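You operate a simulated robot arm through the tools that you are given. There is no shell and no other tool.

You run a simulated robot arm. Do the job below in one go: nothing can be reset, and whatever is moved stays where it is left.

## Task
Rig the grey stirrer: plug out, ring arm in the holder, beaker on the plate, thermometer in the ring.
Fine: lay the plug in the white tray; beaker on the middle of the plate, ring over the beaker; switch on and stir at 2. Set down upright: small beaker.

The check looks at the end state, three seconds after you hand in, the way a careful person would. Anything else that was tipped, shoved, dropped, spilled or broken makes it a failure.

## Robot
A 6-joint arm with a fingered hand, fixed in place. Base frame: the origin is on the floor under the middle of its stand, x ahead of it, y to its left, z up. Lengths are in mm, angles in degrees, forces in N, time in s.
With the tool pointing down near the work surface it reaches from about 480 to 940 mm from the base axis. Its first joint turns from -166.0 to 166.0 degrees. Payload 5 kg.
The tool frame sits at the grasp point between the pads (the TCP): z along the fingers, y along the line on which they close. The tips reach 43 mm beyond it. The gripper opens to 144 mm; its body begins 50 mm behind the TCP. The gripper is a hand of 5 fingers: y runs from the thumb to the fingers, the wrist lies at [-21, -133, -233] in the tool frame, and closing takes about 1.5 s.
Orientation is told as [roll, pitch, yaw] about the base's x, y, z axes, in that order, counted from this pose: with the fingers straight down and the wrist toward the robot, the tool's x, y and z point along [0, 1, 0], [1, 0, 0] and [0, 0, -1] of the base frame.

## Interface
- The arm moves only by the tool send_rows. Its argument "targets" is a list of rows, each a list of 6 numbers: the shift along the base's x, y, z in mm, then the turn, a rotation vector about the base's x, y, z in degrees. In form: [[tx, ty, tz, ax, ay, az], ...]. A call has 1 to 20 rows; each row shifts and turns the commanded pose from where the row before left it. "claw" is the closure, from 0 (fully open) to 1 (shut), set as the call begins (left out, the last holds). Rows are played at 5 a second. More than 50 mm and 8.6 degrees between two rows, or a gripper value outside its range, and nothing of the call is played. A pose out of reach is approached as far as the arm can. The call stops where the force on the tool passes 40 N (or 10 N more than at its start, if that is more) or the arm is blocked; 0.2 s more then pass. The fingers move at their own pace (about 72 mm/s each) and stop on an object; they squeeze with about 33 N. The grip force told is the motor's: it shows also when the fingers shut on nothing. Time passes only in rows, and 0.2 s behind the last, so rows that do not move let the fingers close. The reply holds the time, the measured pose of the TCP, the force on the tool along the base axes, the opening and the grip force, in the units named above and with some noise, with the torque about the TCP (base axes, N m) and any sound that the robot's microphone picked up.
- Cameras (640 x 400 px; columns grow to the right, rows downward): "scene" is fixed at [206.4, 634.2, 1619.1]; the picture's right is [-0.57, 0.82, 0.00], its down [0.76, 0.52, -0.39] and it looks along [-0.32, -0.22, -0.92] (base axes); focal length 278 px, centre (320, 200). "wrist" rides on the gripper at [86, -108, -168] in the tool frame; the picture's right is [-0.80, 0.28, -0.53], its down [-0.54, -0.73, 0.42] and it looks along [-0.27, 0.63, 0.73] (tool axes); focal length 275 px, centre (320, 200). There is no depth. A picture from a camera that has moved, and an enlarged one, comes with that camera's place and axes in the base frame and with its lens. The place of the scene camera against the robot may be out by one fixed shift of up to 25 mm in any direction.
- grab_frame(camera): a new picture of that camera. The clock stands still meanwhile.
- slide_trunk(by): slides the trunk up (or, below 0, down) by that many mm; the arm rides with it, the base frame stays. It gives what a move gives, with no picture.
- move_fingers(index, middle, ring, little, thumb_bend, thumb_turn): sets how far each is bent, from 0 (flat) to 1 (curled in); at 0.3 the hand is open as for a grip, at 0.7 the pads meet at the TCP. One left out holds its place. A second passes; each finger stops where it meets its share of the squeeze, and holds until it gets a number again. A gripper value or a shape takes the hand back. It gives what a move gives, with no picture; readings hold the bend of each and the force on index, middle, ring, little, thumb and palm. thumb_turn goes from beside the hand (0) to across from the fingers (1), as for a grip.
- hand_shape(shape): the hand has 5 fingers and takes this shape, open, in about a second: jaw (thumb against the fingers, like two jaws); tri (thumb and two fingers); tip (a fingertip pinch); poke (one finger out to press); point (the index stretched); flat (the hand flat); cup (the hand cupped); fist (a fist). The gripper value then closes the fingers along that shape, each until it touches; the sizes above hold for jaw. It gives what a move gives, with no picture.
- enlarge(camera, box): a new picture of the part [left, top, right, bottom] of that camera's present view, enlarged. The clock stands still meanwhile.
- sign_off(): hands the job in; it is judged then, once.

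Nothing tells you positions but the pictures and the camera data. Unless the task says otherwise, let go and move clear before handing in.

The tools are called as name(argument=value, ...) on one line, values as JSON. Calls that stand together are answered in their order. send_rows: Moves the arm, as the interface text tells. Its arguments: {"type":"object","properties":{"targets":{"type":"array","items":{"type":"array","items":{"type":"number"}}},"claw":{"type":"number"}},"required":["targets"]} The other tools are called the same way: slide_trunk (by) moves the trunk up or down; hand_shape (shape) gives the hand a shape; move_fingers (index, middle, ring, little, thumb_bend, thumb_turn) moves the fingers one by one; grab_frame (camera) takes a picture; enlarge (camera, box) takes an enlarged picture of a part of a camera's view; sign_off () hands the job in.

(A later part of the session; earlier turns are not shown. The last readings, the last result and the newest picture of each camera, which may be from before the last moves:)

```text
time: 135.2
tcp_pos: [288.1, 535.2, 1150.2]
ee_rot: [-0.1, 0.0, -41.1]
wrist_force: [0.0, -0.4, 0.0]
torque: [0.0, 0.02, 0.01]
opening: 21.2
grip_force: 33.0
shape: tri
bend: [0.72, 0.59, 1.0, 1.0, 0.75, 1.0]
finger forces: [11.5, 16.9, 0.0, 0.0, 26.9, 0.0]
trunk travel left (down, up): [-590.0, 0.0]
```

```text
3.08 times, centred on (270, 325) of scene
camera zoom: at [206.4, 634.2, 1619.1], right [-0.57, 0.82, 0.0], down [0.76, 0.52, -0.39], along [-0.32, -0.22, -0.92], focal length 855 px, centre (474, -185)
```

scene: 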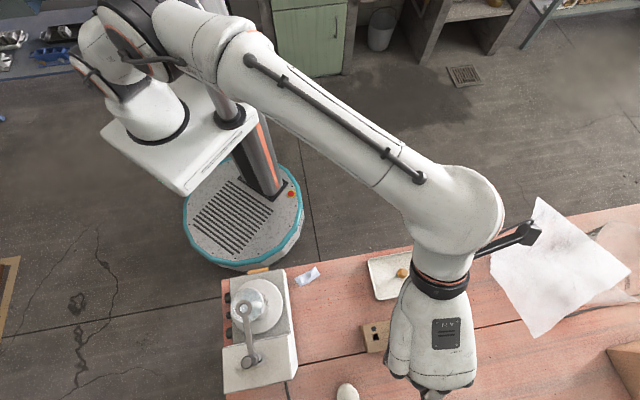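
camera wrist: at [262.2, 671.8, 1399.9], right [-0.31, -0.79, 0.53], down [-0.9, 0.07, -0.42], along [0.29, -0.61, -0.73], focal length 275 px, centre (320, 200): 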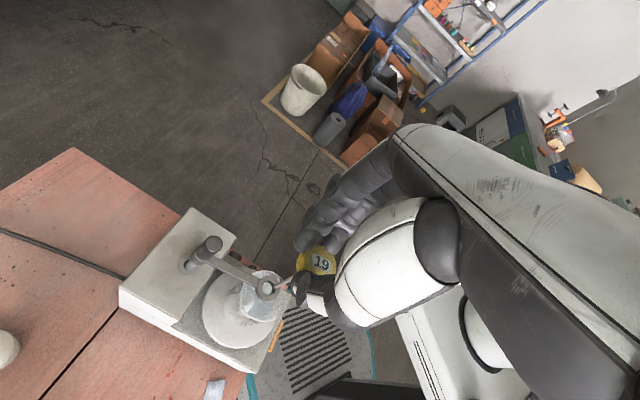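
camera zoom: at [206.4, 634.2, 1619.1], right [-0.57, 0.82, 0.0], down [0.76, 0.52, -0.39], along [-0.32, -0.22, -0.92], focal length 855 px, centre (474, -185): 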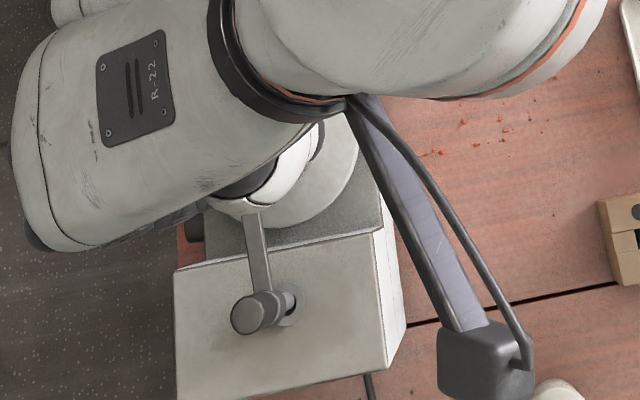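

send_rows(targets=[[-0.2, 0, -4, 0, 0, 0], [0, 0, -4, 0, 0, 0], [0, 0, -2, 0, 0, 0], [0, 0, -2, 0, 0, 0], [0, 0, 0, 0, 0, 0]])

enlarge(camera="wrist", box=[240, 210, 340, 290])

```text
time: 136.3
tcp_pos: [287.9, 533.6, 1138.2]
ee_rot: [0.0, 0.1, -41.1]
wrist_force: [0.3, -0.3, 0.0]
torque: [-0.01, 0.02, 0.0]
opening: 21.7
grip_force: 32.7
shape: tri
bend: [0.72, 0.59, 1.0, 1.0, 0.75, 1.0]
finger forces: [11.4, 16.9, 0.0, 0.0, 26.8, 0.0]
trunk travel left (down, up): [-590.0, 0.0]
```

```text
5.00 times, centred on (290, 250) of wrist
camera zoom: at [261.6, 671.1, 1305.8], right [-0.31, -0.79, 0.53], down [-0.9, 0.07, -0.42], along [0.29, -0.61, -0.73], focal length 1376 px, centre (470, -50)
```

zoom: 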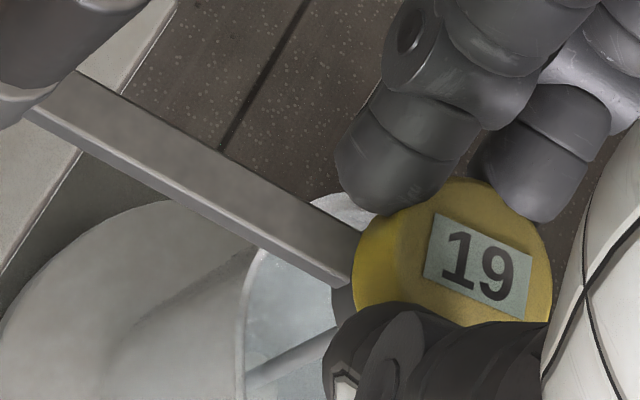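

send_rows(targets=[[0, 0, -1.5, 0, 0, 0], [0, 0, -1.5, 0, 0, 0], [0, 0, 0, 0, 0, 0]])

enlarge(camera="wrist", box=[240, 210, 340, 290])

```text
time: 137.2
tcp_pos: [287.8, 534.4, 1135.8]
ee_rot: [0.0, 0.1, -41.1]
wrist_force: [-1.0, -1.4, 6.9]
torque: [-0.07, -0.08, -0.04]
opening: 21.4
grip_force: 32.9
shape: tri
bend: [0.72, 0.59, 1.0, 1.0, 0.75, 1.0]
finger forces: [11.9, 18.0, 0.0, 0.0, 28.2, 0.1]
trunk travel left (down, up): [-590.0, 0.0]
```

```text
5.00 times, centred on (290, 250) of wrist
camera zoom: at [261.5, 670.6, 1303.8], right [-0.31, -0.79, 0.53], down [-0.9, 0.07, -0.42], along [0.3, -0.61, -0.73], focal length 1376 px, centre (470, -50)
```

zoom: 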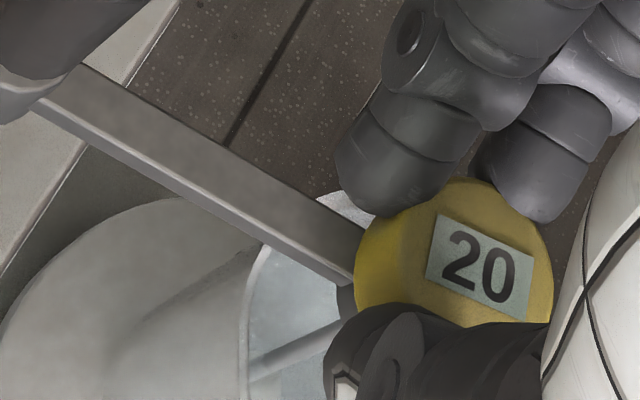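

The thermometer head is seated on the ring, and its display now reads 20, so the stem is in the liquid. I'll release gently.

send_rows(targets=[[0, 0, 0.7, 0, 0, 0], [0, 0, 0, 0, 0, 0]])

send_rows(targets=[[0, 0, 0, 0, 0, 0], [0, 0, 0, 0, 0, 0], [0, 0, 0, 0, 0, 0], [0, 0, 0, 0, 0, 0]], claw=0.65)

enlarge(camera="wrist", box=[230, 200, 350, 300])

```text
time: 137.8
tcp_pos: [286.6, 534.0, 1135.9]
ee_rot: [0.0, 0.1, -41.1]
wrist_force: [-0.2, -0.2, 7.2]
torque: [-0.03, -0.05, 0.02]
opening: 21.7
grip_force: 32.7
shape: tri
bend: [0.72, 0.59, 1.0, 1.0, 0.75, 1.0]
finger forces: [12.3, 17.7, 0.0, 0.0, 28.4, 0.1]
trunk travel left (down, up): [-590.0, 0.0]
```

```text
time: 138.8
tcp_pos: [286.6, 535.3, 1135.9]
ee_rot: [0.0, 0.1, -41.1]
wrist_force: [0.2, 0.0, -0.1]
torque: [-0.01, 0.02, -0.01]
opening: 49.9
grip_force: 0.1
shape: tri
bend: [0.74, 0.51, 0.99, 0.99, 0.73, 1.0]
finger forces: [0.1, 0.0, 0.1, 0.1, 0.1, 0.0]
trunk travel left (down, up): [-590.0, 0.0]
```

```text
4.00 times, centred on (290, 250) of wrist
camera zoom: at [261.9, 670.9, 1303.3], right [-0.31, -0.79, 0.53], down [-0.9, 0.07, -0.42], along [0.3, -0.61, -0.73], focal length 1101 px, centre (440, 0)
```

zoom: 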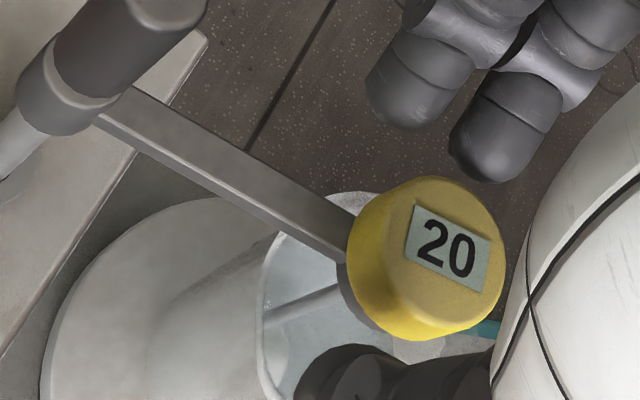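

The thermometer sits in the ring. I'll open a little more and rise straight up.

send_rows(targets=[[0, 0, 0, 0, 0, 0], [0, 0, 0, 0, 0, 0], [0, 0, 8, 0, 0, 0], [0, 0, 15, 0, 0, 0], [0, 0, 20, 0, 0, 0], [0, 0, 25, 0, 0, 0], [0, 0, 25, 0, 0, 0], [0, 0, 0, 0, 0, 0]], claw=0.5)

enlarge(camera="wrist", box=[120, 180, 320, 360])

enlarge(camera="scene", box=[200, 260, 340, 390])

```text
time: 140.6
tcp_pos: [286.4, 534.1, 1229.0]
ee_rot: [0.1, 0.1, -41.1]
wrist_force: [0.2, 0.8, -0.5]
torque: [-0.03, 0.0, 0.04]
opening: 71.6
grip_force: 0.0
shape: tri
bend: [0.74, 0.45, 0.99, 0.99, 0.7, 1.0]
finger forces: [0.0, 0.0, 0.1, 0.1, 0.0, 0.0]
trunk travel left (down, up): [-590.0, 0.0]
```

```text
2.22 times, centred on (220, 270) of wrist
camera zoom: at [261.1, 671.1, 1396.3], right [-0.31, -0.79, 0.54], down [-0.9, 0.07, -0.42], along [0.3, -0.61, -0.73], focal length 612 px, centre (542, 44)
```

zoom: 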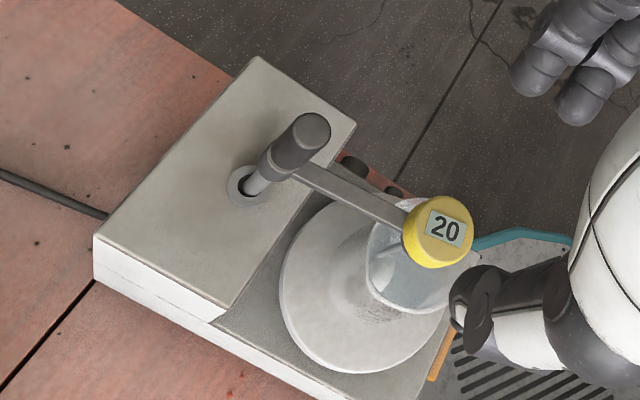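

```text
3.08 times, centred on (270, 325) of scene
camera zoom: at [206.4, 634.2, 1619.1], right [-0.57, 0.82, 0.0], down [0.76, 0.52, -0.39], along [-0.32, -0.22, -0.92], focal length 855 px, centre (474, -185)
```

zoom: 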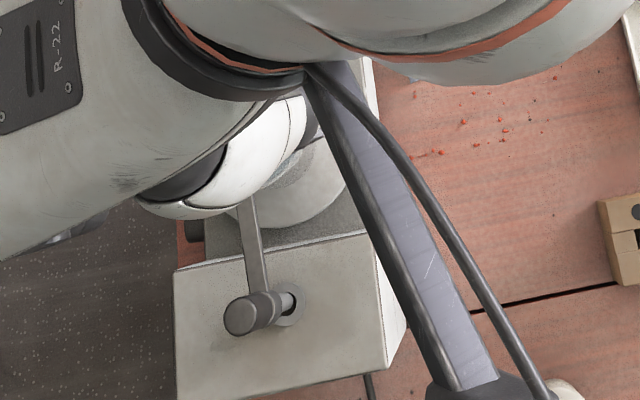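

The thermometer is placed. What remains is the panel: turn the stir dial to 2 and the switch to ON. I'll move out past the panel side and rotate the hand to point horizontally at it, so the wrist camera can see the dials closely.

send_rows(targets=[[15, -18, 10, 0, 0, 0], [22, -25, 10, 0, 0, -2], [22, -25, 0, 0, 0, -2], [22, -25, 0, 0, 0, 0], [22, -25, 0, 0, 0, 0], [22, -25, 0, 0, 0, 0], [22, -25, 0, 0, 0, 0], [0, 0, 0, 0, 0, 0]])

hand_shape(shape="tip")

send_rows(targets=[[0, 0, 0, 5.6, 5.6, 0], [0, 0, 0, 5.6, 5.6, 0], [0, 0, 0, 5.6, 5.6, 0], [0, 0, 0, 5.6, 5.6, 0], [0, 0, 0, 5.6, 5.6, 0], [0, 0, 0, 5.6, 5.6, 0], [0, 0, 0, 0, 0, 0]])

grab_frame(camera="wrist")

grab_frame(camera="scene")

```text
time: 142.3
tcp_pos: [434.0, 366.4, 1248.3]
ee_rot: [-0.1, 0.1, -45.0]
wrist_force: [1.1, -0.7, -0.2]
torque: [0.03, 0.03, -0.02]
opening: 71.6
grip_force: 0.0
shape: tri
bend: [0.74, 0.45, 0.99, 0.99, 0.7, 1.0]
finger forces: [0.1, 0.0, 0.1, 0.0, 0.0, 0.0]
trunk travel left (down, up): [-590.0, 0.0]
```

```text
time: 143.2
tcp_pos: [434.5, 367.0, 1248.6]
ee_rot: [-0.1, 0.1, -45.1]
wrist_force: [-0.1, 0.0, 0.6]
torque: [0.02, -0.01, -0.04]
opening: 144.3
grip_force: 0.0
shape: tip
bend: [0.3, 0.98, 0.99, 0.99, 0.3, 0.98]
finger forces: [0.0, 0.0, 0.1, 0.1, 0.1, 0.1]
trunk travel left (down, up): [-590.0, 0.0]
```

```text
time: 144.8
tcp_pos: [435.0, 366.2, 1248.4]
ee_rot: [-0.3, 47.6, -45.2]
wrist_force: [0.1, 0.0, -0.5]
torque: [0.02, 0.04, -0.03]
opening: 143.5
grip_force: 0.2
shape: tip
bend: [0.3, 0.98, 0.99, 0.99, 0.3, 0.98]
finger forces: [0.0, 0.0, 0.0, 0.0, 0.0, 0.0]
trunk travel left (down, up): [-590.0, 0.0]
```

```text
taken
camera wrist: at [530.5, 391.7, 1442.4], right [-0.15, -0.98, 0.15], down [-0.95, 0.18, 0.25], along [-0.27, -0.11, -0.96], focal length 275 px, centre (320, 200)
```

wrist: 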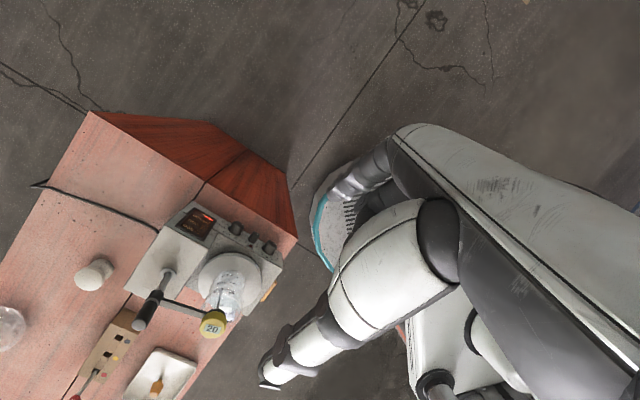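

```text
taken
```

scene: 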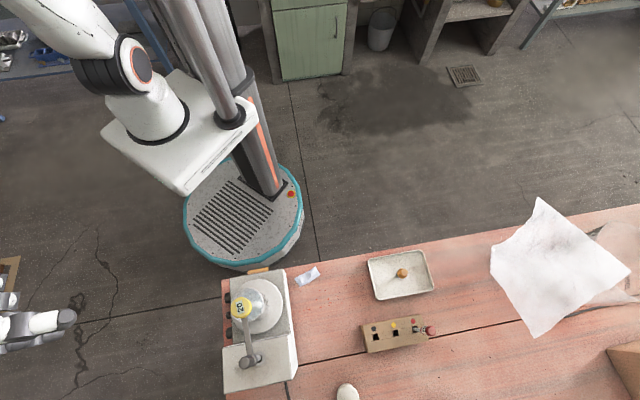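

enlarge(camera="scene", box=[210, 260, 330, 390])

send_rows(targets=[[0, 0, 0, 5.6, 5.6, 0], [0, 0, 0, 5.6, 5.6, 0], [0, 0, 0, 5.6, 5.6, 0], [0, 0, 0, 5.6, 5.6, 0], [0, 0, 0, 5.6, 5.6, 0], [0, 0, 0, 1.9, 1.9, 0], [0, 0, 0, 0, 0, 0]])

grab_frame(camera="wrist")

```text
3.08 times, centred on (270, 325) of scene
camera zoom: at [206.4, 634.2, 1619.1], right [-0.57, 0.82, 0.0], down [0.76, 0.52, -0.39], along [-0.32, -0.22, -0.92], focal length 855 px, centre (474, -185)
```

zoom: 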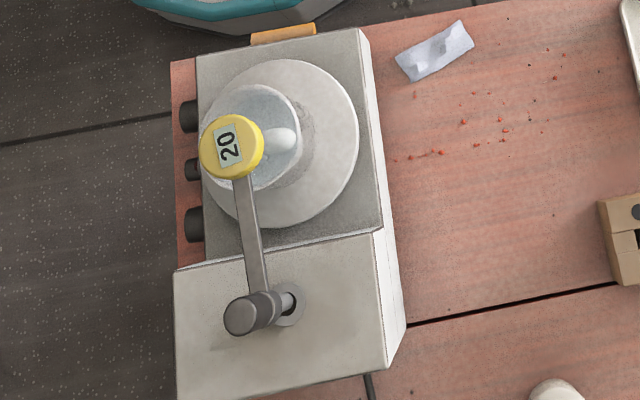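

```text
time: 146.4
tcp_pos: [435.3, 367.0, 1248.2]
ee_rot: [-61.6, 90.0, -106.5]
wrist_force: [0.4, -0.3, -0.2]
torque: [-0.02, -0.03, -0.02]
opening: 143.9
grip_force: 0.1
shape: tip
bend: [0.3, 0.98, 0.99, 0.99, 0.3, 0.98]
finger forces: [0.1, 0.0, 0.1, 0.0, 0.0, 0.1]
trunk travel left (down, up): [-590.0, 0.0]
```

```text
taken
camera wrist: at [613.3, 309.3, 1357.7], right [-0.18, -0.94, -0.28], down [-0.68, -0.08, 0.73], along [-0.71, 0.33, -0.63], focal length 275 px, centre (320, 200)
```

wrist: 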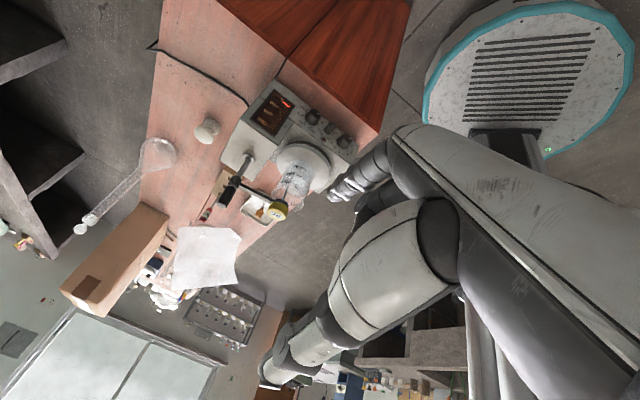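

enlarge(camera="wrist", box=[220, 70, 380, 170])

```text
4.00 times, centred on (300, 120) of wrist
camera zoom: at [613.3, 309.3, 1357.7], right [-0.18, -0.94, -0.28], down [-0.68, -0.08, 0.73], along [-0.71, 0.33, -0.63], focal length 1101 px, centre (400, 520)
```

zoom: 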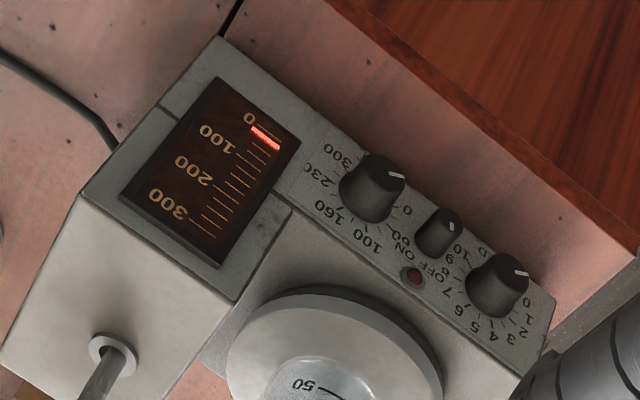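

enlarge(camera="wrist", box=[300, 105, 360, 145])

```text
10.00 times, centred on (330, 125) of wrist
camera zoom: at [613.3, 309.3, 1357.7], right [-0.18, -0.94, -0.28], down [-0.68, -0.08, 0.73], along [-0.71, 0.33, -0.63], focal length 2753 px, centre (220, 950)
```

zoom: 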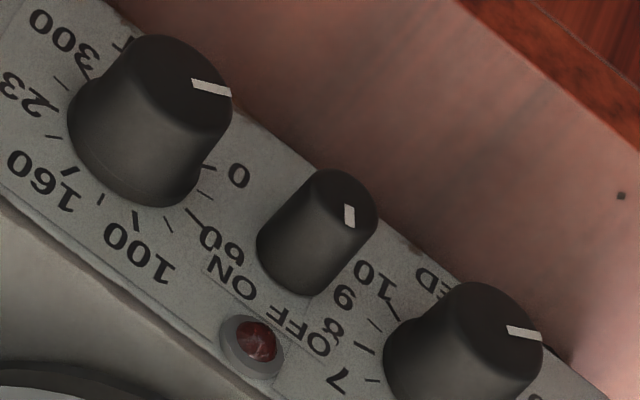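

I measured the knobs at about z 919: stir at t = -35, switch at t = +4, heat at t = +41, protruding about 18 mm and only about 33 mm above the table. Pinching from below is too tight, so I'll look at the "poke" shape for turning them from the top.

hand_shape(shape="poke")

grab_frame(camera="wrist")

```text
time: 147.3
tcp_pos: [434.4, 366.8, 1248.7]
ee_rot: [-41.4, 89.8, -86.4]
wrist_force: [0.5, 0.8, -0.3]
torque: [0.04, -0.02, -0.02]
opening: 0.1
grip_force: 0.0
shape: poke
bend: [0.7, 0.7, 0.99, 0.99, 1.0, 1.0]
finger forces: [0.1, 0.0, 0.0, 0.0, 0.0, 0.0]
trunk travel left (down, up): [-590.0, 0.0]
```

```text
taken
camera wrist: at [613.3, 309.5, 1357.8], right [-0.18, -0.94, -0.28], down [-0.68, -0.08, 0.73], along [-0.71, 0.33, -0.63], focal length 275 px, centre (320, 200)
```

wrist: 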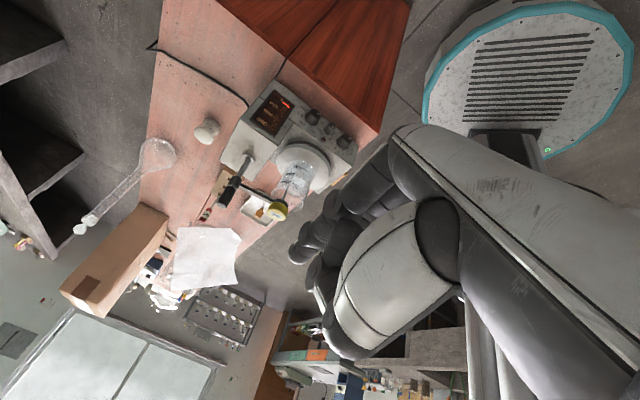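

enlarge(camera="wrist", box=[270, 130, 430, 330])

```text
2.00 times, centred on (350, 230) of wrist
camera zoom: at [613.3, 309.5, 1357.8], right [-0.18, -0.94, -0.28], down [-0.68, -0.08, 0.73], along [-0.71, 0.33, -0.63], focal length 551 px, centre (260, 140)
```

zoom: 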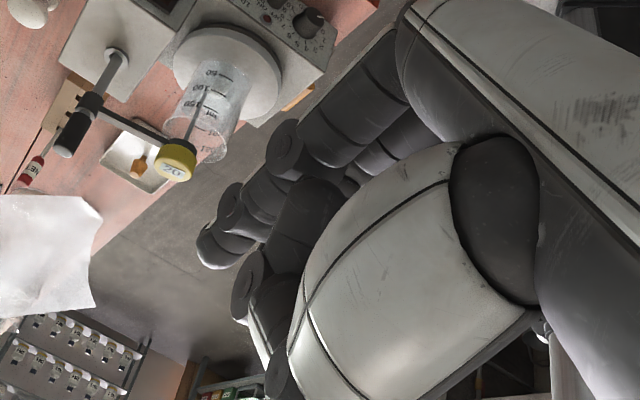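

In "poke" the index and middle point forward, with the index's last segment angled. With the tool tilted about 50°, that segment lies level and can press on top of a dial. I'll curl the middle finger, tilt the hand and come down to a standoff in front of the panel.

move_fingers(middle=1.0)

send_rows(targets=[[-8, 2, -20, -5.6, -5.6, 0], [-8, 2, -20, -5.6, -5.6, 0], [-8, 2, -20, -5.6, -5.6, 0], [-8, 2, -25, -5.6, -5.6, 0], [-8, 2, -25, -5.6, -5.6, 0], [-9, 2, -25, 0, 0, 0], [-9, 2, -25, 0, 0, 0], [-9, 2, -25, 0, 0, 0], [-9, 2, -25, 0, 0, 0], [-9, 1, -20, 0, 0, 0], [0, 0, 0, 0, 0, 0]])

grab_frame(camera="wrist")

grab_frame(camera="scene")

```text
time: 148.3
tcp_pos: [434.4, 367.6, 1248.0]
ee_rot: [-42.3, 89.8, -87.2]
wrist_force: [1.0, 0.7, 0.0]
torque: [-0.01, 0.0, 0.01]
opening: 48.8
grip_force: 0.2
shape: fingers
bend: [0.7, 1.0, 0.99, 0.99, 1.0, 1.0]
finger forces: [0.0, 0.0, 0.1, 0.1, 0.1, 0.0]
trunk travel left (down, up): [-590.0, 0.0]
```

```text
time: 150.8
tcp_pos: [349.8, 384.9, 1019.0]
ee_rot: [-0.1, 50.3, -45.2]
wrist_force: [-0.3, 0.2, 0.5]
torque: [0.01, 0.03, 0.01]
opening: 49.2
grip_force: 0.0
shape: fingers
bend: [0.7, 1.0, 0.99, 0.99, 1.0, 1.0]
finger forces: [0.1, 0.0, 0.0, 0.0, 0.1, 0.0]
trunk travel left (down, up): [-590.0, 0.0]
```

```text
taken
camera wrist: at [452.2, 404.5, 1209.2], right [-0.14, -0.98, 0.12], down [-0.94, 0.18, 0.29], along [-0.31, -0.08, -0.95], focal length 275 px, centre (320, 200)
```

wrist: 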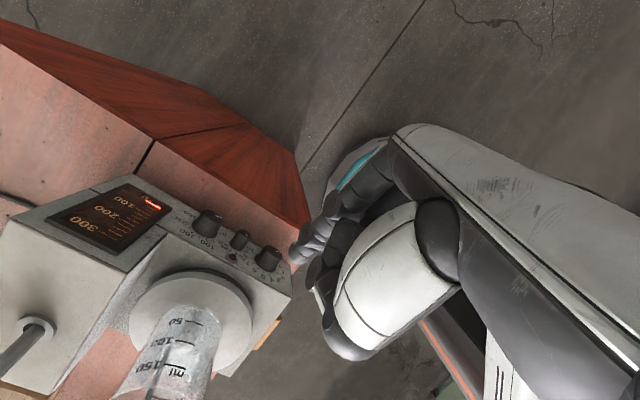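

```text
taken
```

scene: 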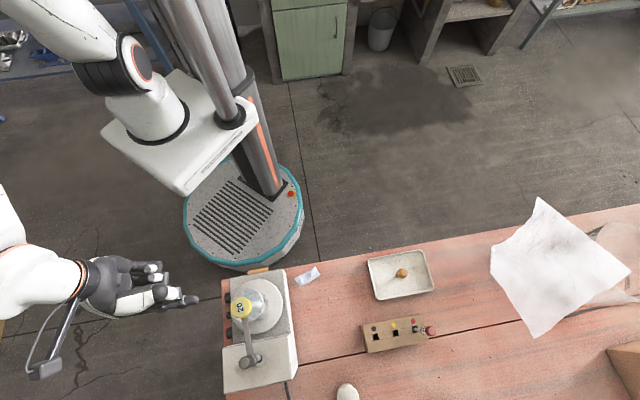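

Both cameras now show the finger and the panel. I'll zoom in.

enlarge(camera="wrist", box=[180, 190, 380, 340])

enlarge(camera="scene", box=[70, 240, 270, 360])

```text
2.67 times, centred on (280, 265) of wrist
camera zoom: at [452.2, 404.5, 1209.2], right [-0.14, -0.98, 0.12], down [-0.94, 0.18, 0.29], along [-0.31, -0.08, -0.95], focal length 734 px, centre (427, 27)
```

zoom: 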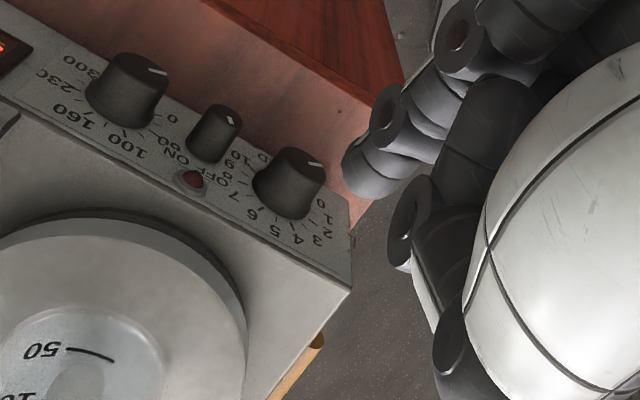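

```text
3.20 times, centred on (170, 300) of scene
camera zoom: at [206.4, 634.2, 1619.1], right [-0.57, 0.82, 0.0], down [0.76, 0.52, -0.39], along [-0.32, -0.22, -0.92], focal length 890 px, centre (800, -120)
```

zoom: 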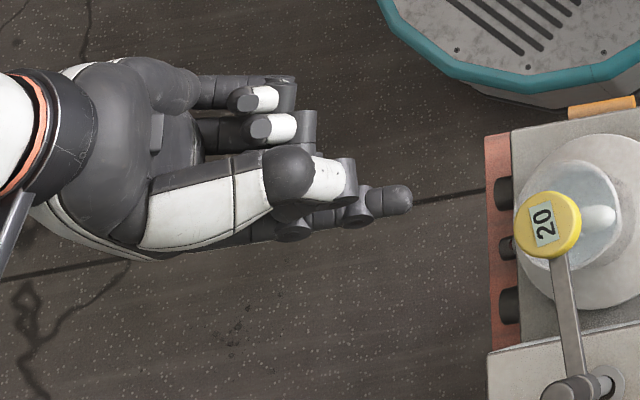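

enlarge(camera="wrist", box=[260, 190, 360, 265])

enlarge(camera="scene", box=[150, 270, 250, 330])

```text
5.33 times, centred on (310, 228) of wrist
camera zoom: at [452.2, 404.5, 1209.2], right [-0.14, -0.98, 0.12], down [-0.94, 0.18, 0.29], along [-0.31, -0.08, -0.95], focal length 1468 px, centre (373, 53)
```

zoom: 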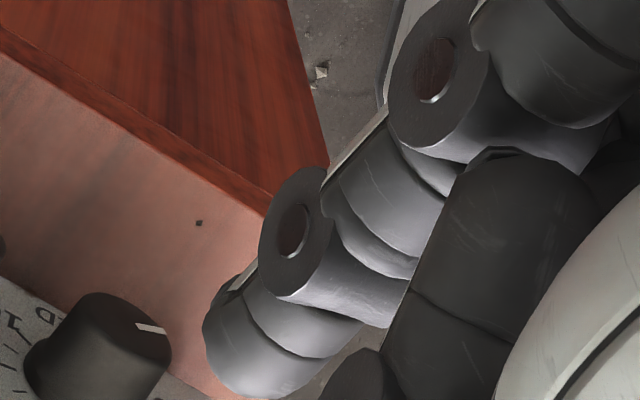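

```text
6.40 times, centred on (200, 300) of scene
camera zoom: at [206.4, 634.2, 1619.1], right [-0.57, 0.82, 0.0], down [0.76, 0.52, -0.39], along [-0.32, -0.22, -0.92], focal length 1779 px, centre (1088, -440)
```

zoom: 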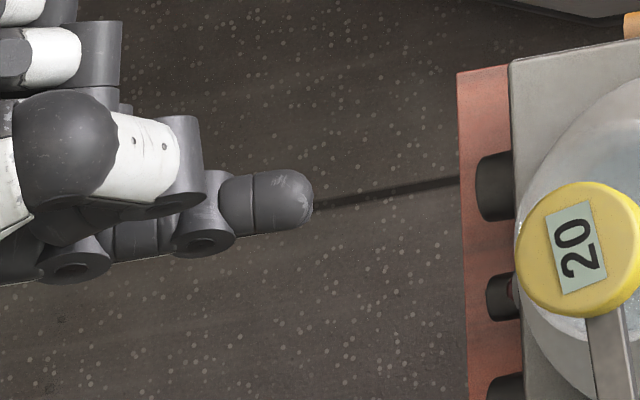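

I've triangulated the index tip: it points at the panel and slopes 20° down. I'll rotate the hand 18° more to level it, then bring it over the top of the stir dial with clearance.

send_rows(targets=[[0, 0, 0, 6.3, 6.3, 0], [0, 0, 0, 6.3, 6.3, 0], [-12, 9, -11, 0, 0, 0], [-12, 9, -11, 0, 0, 0], [-12, 8.2, -12, 0, 0, 0], [0, 0, 0, 0, 0, 0]])

enlarge(camera="wrist", box=[220, 160, 380, 280])

enlarge(camera="scene", box=[180, 270, 280, 330])

```text
refused: row 1 steps farther than a row can; nothing moved
```

```text
3.33 times, centred on (300, 220) of wrist
camera zoom: at [452.2, 404.5, 1209.2], right [-0.14, -0.98, 0.12], down [-0.94, 0.18, 0.29], along [-0.31, -0.08, -0.95], focal length 918 px, centre (387, 133)
```

zoom: 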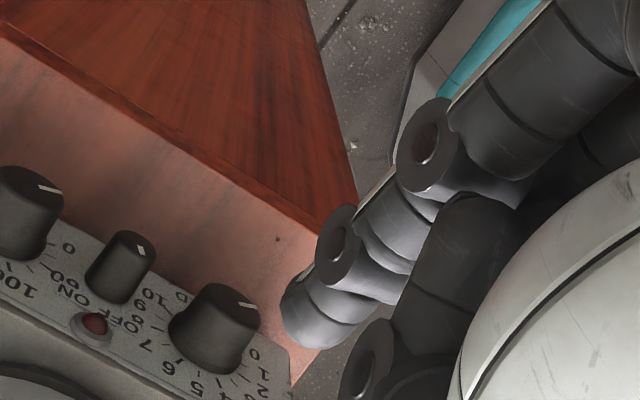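

```text
6.40 times, centred on (230, 300) of scene
camera zoom: at [206.4, 634.2, 1619.1], right [-0.57, 0.82, 0.0], down [0.76, 0.52, -0.39], along [-0.32, -0.22, -0.92], focal length 1779 px, centre (896, -440)
```

zoom: 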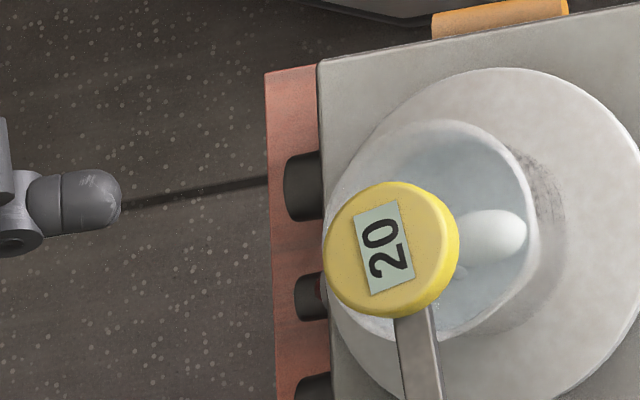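

send_rows(targets=[[0, 0, 0, 6, 6, 0], [0, 0, 0, 6, 6, 0], [-12, 9, -11, 0, 0, 0], [-12, 9, -11, 0, 0, 0], [-12, 8.2, -12, 0, 0, 0], [0, 0, 0, 0, 0, 0]])

enlarge(camera="wrist", box=[220, 160, 380, 280])

enlarge(camera="scene", box=[180, 270, 280, 330])

```text
time: 152.2
tcp_pos: [313.5, 411.3, 985.2]
ee_rot: [-0.5, 67.2, -45.4]
wrist_force: [0.2, 0.4, 0.3]
torque: [0.01, 0.01, 0.01]
opening: 48.5
grip_force: 0.0
shape: fingers
bend: [0.7, 1.0, 0.99, 0.99, 1.0, 1.0]
finger forces: [0.0, 0.0, 0.0, 0.0, 0.1, 0.0]
trunk travel left (down, up): [-590.0, 0.0]
```

```text
3.33 times, centred on (300, 220) of wrist
camera zoom: at [453.5, 393.3, 1150.0], right [-0.14, -0.99, -0.05], down [-0.86, 0.09, 0.51], along [-0.5, 0.12, -0.86], focal length 918 px, centre (387, 133)
```

zoom: 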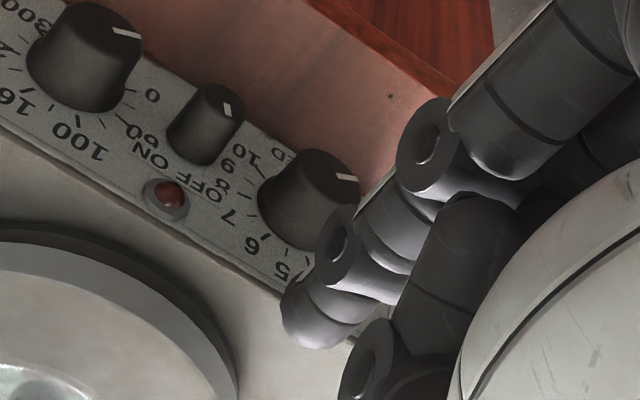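

```text
6.40 times, centred on (230, 300) of scene
camera zoom: at [206.4, 634.2, 1619.1], right [-0.57, 0.82, 0.0], down [0.76, 0.52, -0.39], along [-0.32, -0.22, -0.92], focal length 1779 px, centre (896, -440)
```

zoom: 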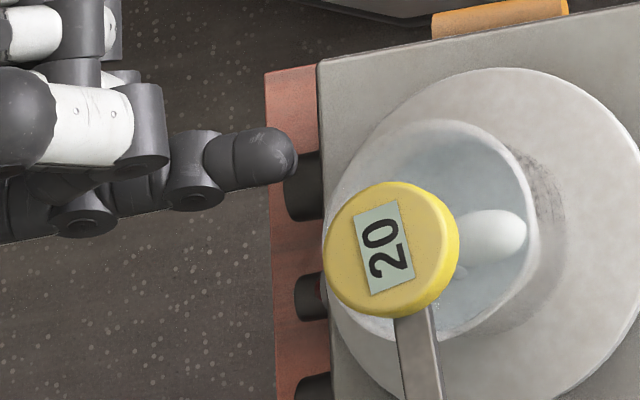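

The fingertip is at n ≈ 66 and t ≈ -40, about 29 mm above the dial's top. I'll lower until contact.

send_rows(targets=[[0, 0, -8, 0, 0, 0], [0, 0, -7, 0, 0, 0], [0, 0, -5, 0, 0, 0], [0, 0, 0, 0, 0, 0]])

enlarge(camera="wrist", box=[220, 140, 380, 260])

enlarge(camera="scene", box=[180, 270, 280, 330])

```text
time: 153.2
tcp_pos: [312.5, 410.9, 965.3]
ee_rot: [-0.3, 67.3, -45.3]
wrist_force: [-0.3, 0.1, -0.2]
torque: [0.03, -0.02, 0.04]
opening: 48.5
grip_force: 0.1
shape: fingers
bend: [0.7, 1.0, 0.99, 0.99, 1.0, 1.0]
finger forces: [0.0, 0.0, 0.0, 0.0, 0.0, 0.0]
trunk travel left (down, up): [-590.0, 0.0]
```

```text
3.33 times, centred on (300, 200) of wrist
camera zoom: at [453.5, 392.8, 1130.1], right [-0.14, -0.99, -0.05], down [-0.86, 0.09, 0.51], along [-0.5, 0.12, -0.86], focal length 918 px, centre (387, 200)
```

zoom: 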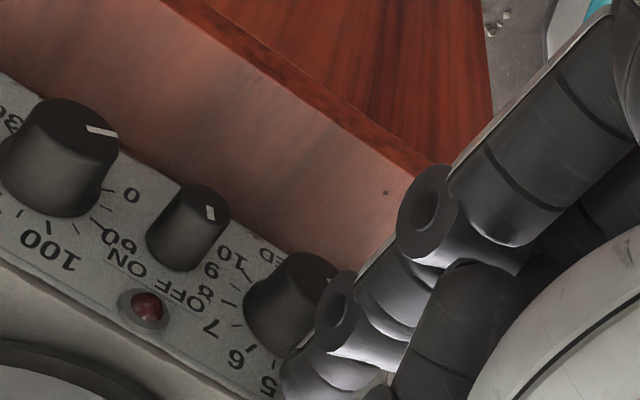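

```text
6.40 times, centred on (230, 300) of scene
camera zoom: at [206.4, 634.2, 1619.1], right [-0.57, 0.82, 0.0], down [0.76, 0.52, -0.39], along [-0.32, -0.22, -0.92], focal length 1779 px, centre (896, -440)
```

zoom: 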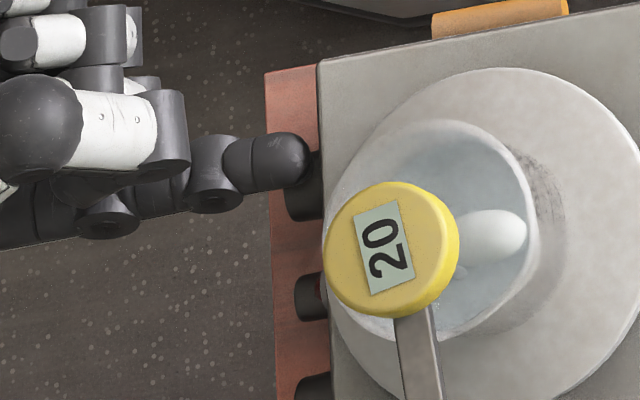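

send_rows(targets=[[0, 0, -2, 0, 0, 0], [0, 0, -2, 0, 0, 0], [0, 0, -1, 0, 0, 0], [0, 0, 0, 0, 0, 0]])

```text
time: 154.2
tcp_pos: [313.8, 411.5, 958.9]
ee_rot: [-0.3, 67.1, -45.3]
wrist_force: [0.4, 0.0, 0.5]
torque: [-0.05, 0.04, 0.0]
opening: 48.8
grip_force: 0.0
shape: fingers
bend: [0.7, 1.0, 0.99, 0.99, 1.0, 1.0]
finger forces: [0.0, 0.0, 0.0, 0.0, 0.0, 0.0]
trunk travel left (down, up): [-590.0, 0.0]
```

send_rows(targets=[[0, 0, -1.5, 0, 0, 0], [0, 0, -1.5, 0, 0, 0], [0, 0, -1.5, 0, 0, 0], [0, 0, 0, 0, 0, 0]])

enlarge(camera="wrist", box=[240, 160, 340, 240])

enlarge(camera="scene", box=[200, 280, 260, 320])

```text
time: 155.2
tcp_pos: [313.6, 411.5, 956.1]
ee_rot: [-0.3, 67.1, -45.4]
wrist_force: [-1.0, -1.2, 1.5]
torque: [0.03, 0.04, -0.02]
opening: 48.1
grip_force: 0.4
shape: fingers
bend: [0.7, 1.0, 0.99, 0.99, 1.0, 1.0]
finger forces: [1.3, 0.1, 0.0, 0.0, 0.1, 0.0]
trunk travel left (down, up): [-590.0, 0.0]
```

```text
5.00 times, centred on (290, 200) of wrist
camera zoom: at [453.4, 393.4, 1120.5], right [-0.14, -0.99, -0.05], down [-0.86, 0.09, 0.51], along [-0.5, 0.12, -0.86], focal length 1376 px, centre (470, 200)
```

zoom: 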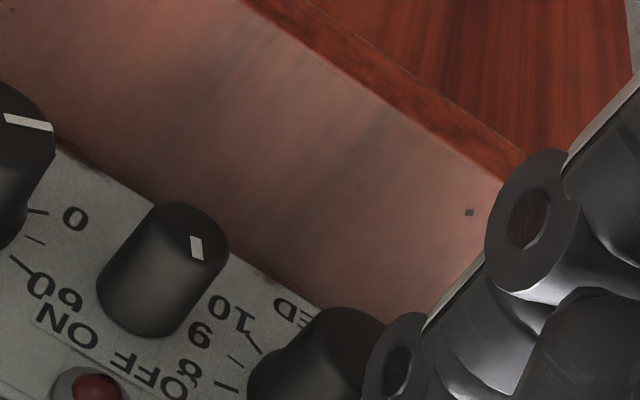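

```text
10.00 times, centred on (230, 300) of scene
camera zoom: at [206.4, 634.2, 1619.1], right [-0.57, 0.82, 0.0], down [0.76, 0.52, -0.39], along [-0.32, -0.22, -0.92], focal length 2780 px, centre (1220, -800)
```

zoom: 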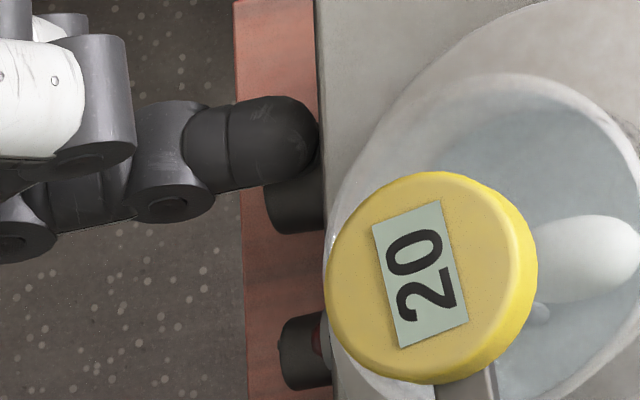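

Light contact on the dial's upper left. I'll drag the finger to the right (+t) in small steps while keeping height, which rolls the dial clockwise.

send_rows(targets=[[1.4, 1.4, 0, 0, 0, 0], [1.4, 1.4, 0, 0, 0, 0], [1.4, 1.4, 0, 0, 0, 0], [0, 0, 0, 0, 0, 0]])

enlarge(camera="wrist", box=[240, 160, 340, 240])

```text
time: 156.2
tcp_pos: [318.4, 415.4, 956.9]
ee_rot: [-0.3, 67.2, -45.2]
wrist_force: [-0.6, -0.9, 2.6]
torque: [0.05, 0.05, 0.0]
opening: 47.6
grip_force: 1.3
shape: fingers
bend: [0.7, 1.0, 0.99, 0.99, 1.0, 1.0]
finger forces: [2.3, 0.0, 0.0, 0.1, 0.0, 0.0]
trunk travel left (down, up): [-590.0, 0.0]
```

```text
5.00 times, centred on (290, 200) of wrist
camera zoom: at [457.4, 397.4, 1121.0], right [-0.14, -0.99, -0.05], down [-0.86, 0.09, 0.51], along [-0.5, 0.12, -0.86], focal length 1376 px, centre (470, 200)
```

zoom: 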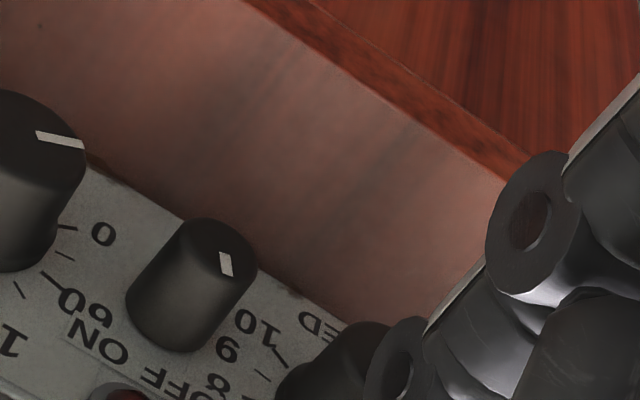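

enlarge(camera="wrist", box=[270, 190, 350, 250])

enlarge(camera="scene", box=[200, 280, 260, 320])

```text
6.67 times, centred on (310, 220) of wrist
camera zoom: at [457.4, 397.4, 1121.0], right [-0.14, -0.99, -0.05], down [-0.86, 0.09, 0.51], along [-0.5, 0.12, -0.86], focal length 1835 px, centre (387, 67)
```

zoom: 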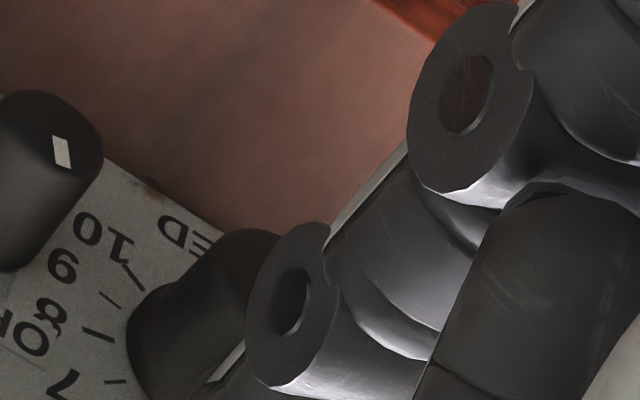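

```text
10.00 times, centred on (230, 300) of scene
camera zoom: at [206.4, 634.2, 1619.1], right [-0.57, 0.82, 0.0], down [0.76, 0.52, -0.39], along [-0.32, -0.22, -0.92], focal length 2780 px, centre (1220, -800)
```

zoom: 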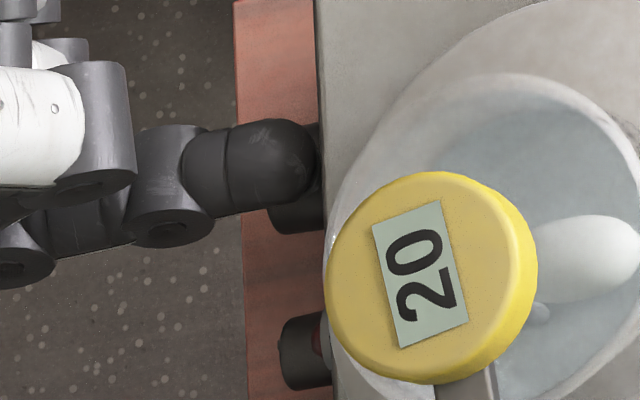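

I'll lift and shift the finger aside to see whether the dial turned.

send_rows(targets=[[0, 0, 10, 0, 0, 0], [-10, -10, 10, 0, 0, 0], [-12, -12, 0, 0, 0, 0], [0, 0, 0, 0, 0, 0]])

enlarge(camera="wrist", box=[200, 140, 320, 230])

```text
time: 157.2
tcp_pos: [296.5, 392.5, 975.0]
ee_rot: [-0.3, 67.2, -45.3]
wrist_force: [-0.6, 1.1, 0.5]
torque: [-0.02, -0.02, 0.03]
opening: 48.5
grip_force: 0.0
shape: fingers
bend: [0.7, 1.0, 0.99, 0.99, 1.0, 1.0]
finger forces: [0.0, 0.0, 0.1, 0.1, 0.0, 0.1]
trunk travel left (down, up): [-590.0, 0.0]
```

```text
4.44 times, centred on (260, 185) of wrist
camera zoom: at [435.6, 375.1, 1140.4], right [-0.14, -0.99, -0.05], down [-0.86, 0.09, 0.51], along [-0.5, 0.12, -0.86], focal length 1224 px, centre (587, 267)
```

zoom: 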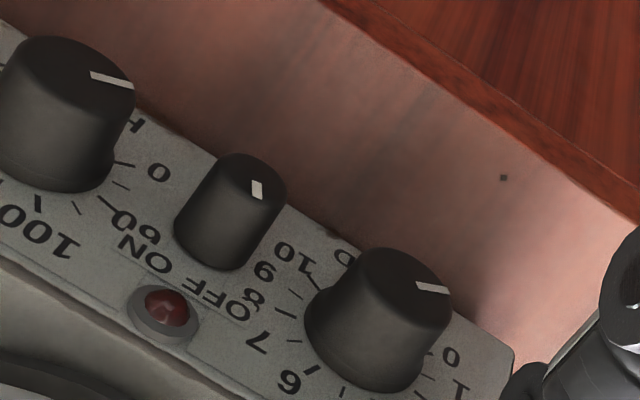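

The dial hasn't turned yet because the press was too light. I'll go back and press harder while dragging.

send_rows(targets=[[9, 9, 0, 0, 0, 0], [9, 9, 0, 0, 0, 0], [0, 0, -10, 0, 0, 0], [0, 0, -7, 0, 0, 0], [0, 0, -3, 0, 0, 0], [0, 0, -2, 0, 0, 0], [0, 0, 0, 0, 0, 0]])

```text
time: 158.8
tcp_pos: [313.4, 411.6, 953.5]
ee_rot: [-0.4, 67.2, -45.1]
wrist_force: [0.2, -0.4, 2.7]
torque: [0.1, 0.02, 0.04]
opening: 47.4
grip_force: 1.6
shape: fingers
bend: [0.7, 1.0, 0.99, 0.99, 1.0, 1.0]
finger forces: [2.8, 0.1, 0.0, 0.0, 0.0, 0.1]
trunk travel left (down, up): [-590.0, 0.0]
```

send_rows(targets=[[0, 0, -2.5, 0, 0, 0], [0, 0, -2.5, 0, 0, 0], [0, 0, 0, 0, 0, 0]])

enlarge(camera="scene", box=[200, 280, 260, 320])

```text
time: 159.6
tcp_pos: [314.3, 411.9, 948.2]
ee_rot: [-0.2, 67.3, -45.3]
wrist_force: [-1.0, -0.7, 6.7]
torque: [0.21, 0.05, -0.01]
opening: 45.4
grip_force: 3.6
shape: fingers
bend: [0.7, 1.0, 0.99, 0.99, 1.0, 1.0]
finger forces: [6.9, 0.0, 0.0, 0.1, 0.1, 0.0]
trunk travel left (down, up): [-590.0, 0.0]
```

```text
10.00 times, centred on (230, 300) of scene
camera zoom: at [206.4, 634.2, 1619.1], right [-0.57, 0.82, 0.0], down [0.76, 0.52, -0.39], along [-0.32, -0.22, -0.92], focal length 2780 px, centre (1220, -800)
```

zoom: 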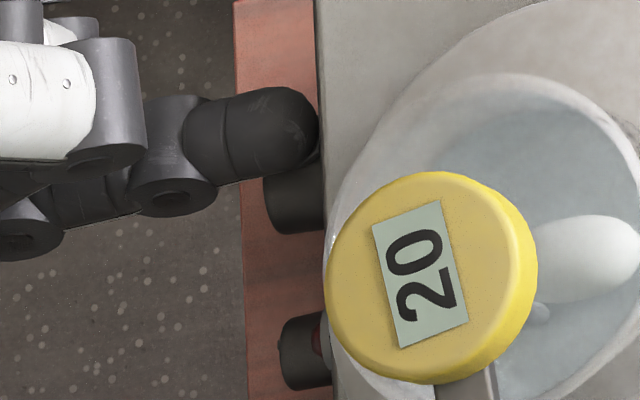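

send_rows(targets=[[1.4, 1.4, 0, 0, 0, 0], [1.4, 1.4, 0, 0, 0, 0], [1.4, 1.4, 0, 0, 0, 0], [1.4, 1.4, 0, 0, 0, 0], [1.4, 1.4, 0, 0, 0, 0], [0, 0, 0, 0, 0, 0]])

enlarge(camera="scene", box=[200, 280, 260, 320])

send_rows(targets=[[0, 0, 10, 0, 0, 0], [0, 0, 12, 0, 0, 0], [-12, -12, 5, 0, 0, 0], [-16, -16, 0, 0, 0, 0], [0, 0, 0, 0, 0, 0]])

enlarge(camera="wrist", box=[200, 140, 320, 230])

```text
time: 160.9
tcp_pos: [321.0, 418.0, 947.9]
ee_rot: [-0.2, 67.3, -45.2]
wrist_force: [-1.5, -4.1, 10.4]
torque: [0.13, 0.12, 0.04]
opening: 44.3
grip_force: 4.3
shape: fingers
bend: [0.7, 1.0, 0.99, 0.99, 1.0, 1.0]
finger forces: [9.7, 0.1, 0.0, 0.0, 0.0, 0.0]
trunk travel left (down, up): [-590.0, 0.0]
```

```text
10.00 times, centred on (230, 300) of scene
camera zoom: at [206.4, 634.2, 1619.1], right [-0.57, 0.82, 0.0], down [0.76, 0.52, -0.39], along [-0.32, -0.22, -0.92], focal length 2780 px, centre (1220, -800)
```

zoom: 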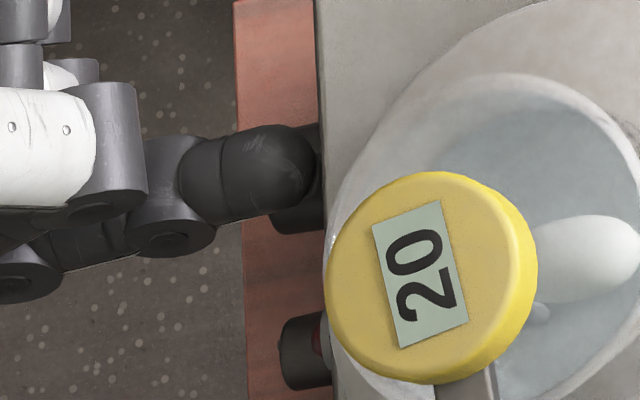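

```text
time: 162.2
tcp_pos: [292.3, 390.4, 974.9]
ee_rot: [-0.3, 67.2, -45.3]
wrist_force: [0.1, 0.1, 0.0]
torque: [0.0, -0.01, 0.0]
opening: 48.7
grip_force: 0.0
shape: fingers
bend: [0.7, 1.0, 0.99, 0.99, 1.0, 1.0]
finger forces: [0.1, 0.0, 0.0, 0.1, 0.0, 0.0]
trunk travel left (down, up): [-590.0, 0.0]
```

```text
4.44 times, centred on (260, 185) of wrist
camera zoom: at [432.7, 372.0, 1140.6], right [-0.14, -0.99, -0.05], down [-0.86, 0.09, 0.51], along [-0.5, 0.12, -0.86], focal length 1224 px, centre (587, 267)
```

zoom: 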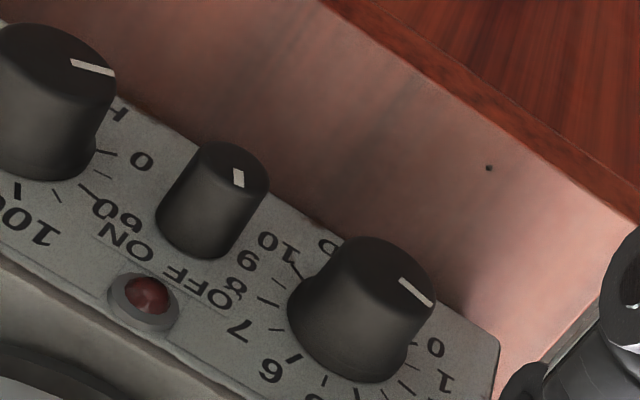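

It's working: the pointer has moved to about 1.6–1.7. I'll zoom in to read it precisely.

enlarge(camera="wrist", box=[255, 185, 315, 235])

```text
8.00 times, centred on (285, 210) of wrist
camera zoom: at [432.7, 372.0, 1140.6], right [-0.14, -0.99, -0.05], down [-0.86, 0.09, 0.51], along [-0.5, 0.12, -0.86], focal length 2202 px, centre (600, 120)
```

zoom: 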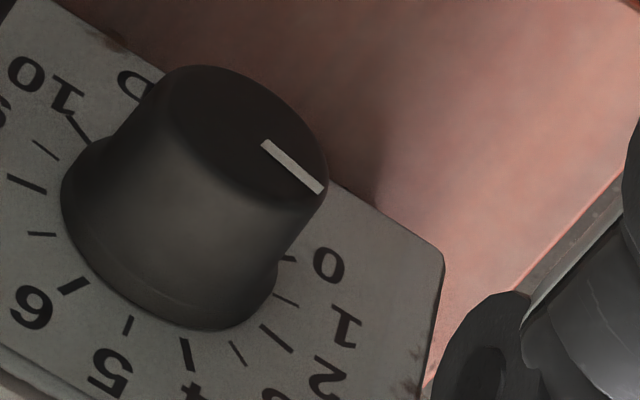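

The ticks fit 24° per unit, and the pointer reads about 1.7. It needs about 6–8° more, so I'll re-engage near the top and make one short drag.

send_rows(targets=[[12.7, 12.7, 0, 0, 0, 0], [12.7, 12.7, 0, 0, 0, 0], [0, 0, -10, 0, 0, 0], [0, 0, -8, 0, 0, 0], [0, 0, -5, 0, 0, 0], [0, 0, -4, 0, 0, 0], [0, 0, 0, 0, 0, 0]])

send_rows(targets=[[1.0, 1.0, 0, 0, 0, 0], [1.1, 1.1, 0, 0, 0, 0], [0, 0, 0, 0, 0, 0]])

send_rows(targets=[[0, 0, 10, 0, 0, 0], [0, 0, 12, 0, 0, 0], [-13, -13, 5, 0, 0, 0], [-14, -14, 0, 0, 0, 0], [0, 0, 0, 0, 0, 0]])

enlarge(camera="wrist", box=[255, 185, 315, 235])

```text
time: 163.8
tcp_pos: [319.0, 415.3, 948.4]
ee_rot: [-0.2, 67.4, -45.2]
wrist_force: [1.6, -2.2, 8.7]
torque: [0.21, 0.09, 0.02]
opening: 45.1
grip_force: 4.2
shape: fingers
bend: [0.7, 1.0, 0.99, 0.99, 1.0, 1.0]
finger forces: [8.8, 0.0, 0.0, 0.0, 0.1, 0.1]
trunk travel left (down, up): [-590.0, 0.0]
```

```text
time: 164.6
tcp_pos: [319.6, 417.3, 948.3]
ee_rot: [-0.3, 67.2, -45.2]
wrist_force: [-1.2, -4.3, 9.1]
torque: [0.16, 0.16, 0.08]
opening: 44.4
grip_force: 5.2
shape: fingers
bend: [0.7, 1.0, 0.99, 0.99, 1.0, 1.0]
finger forces: [9.5, 0.1, 0.1, 0.1, 0.0, 0.0]
trunk travel left (down, up): [-590.0, 0.0]
```

```text
time: 165.8
tcp_pos: [292.7, 390.4, 975.9]
ee_rot: [-0.3, 67.2, -45.4]
wrist_force: [-0.1, -0.5, -0.4]
torque: [-0.01, -0.02, -0.02]
opening: 48.4
grip_force: 0.2
shape: fingers
bend: [0.7, 1.0, 0.99, 0.99, 1.0, 1.0]
finger forces: [0.0, 0.0, 0.0, 0.0, 0.0, 0.0]
trunk travel left (down, up): [-590.0, 0.0]
```

```text
8.00 times, centred on (285, 210) of wrist
camera zoom: at [432.9, 372.9, 1140.3], right [-0.14, -0.99, -0.05], down [-0.86, 0.09, 0.51], along [-0.5, 0.12, -0.86], focal length 2202 px, centre (600, 120)
```

zoom: 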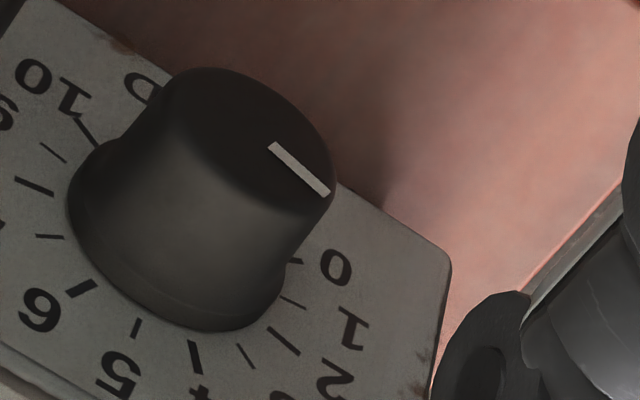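

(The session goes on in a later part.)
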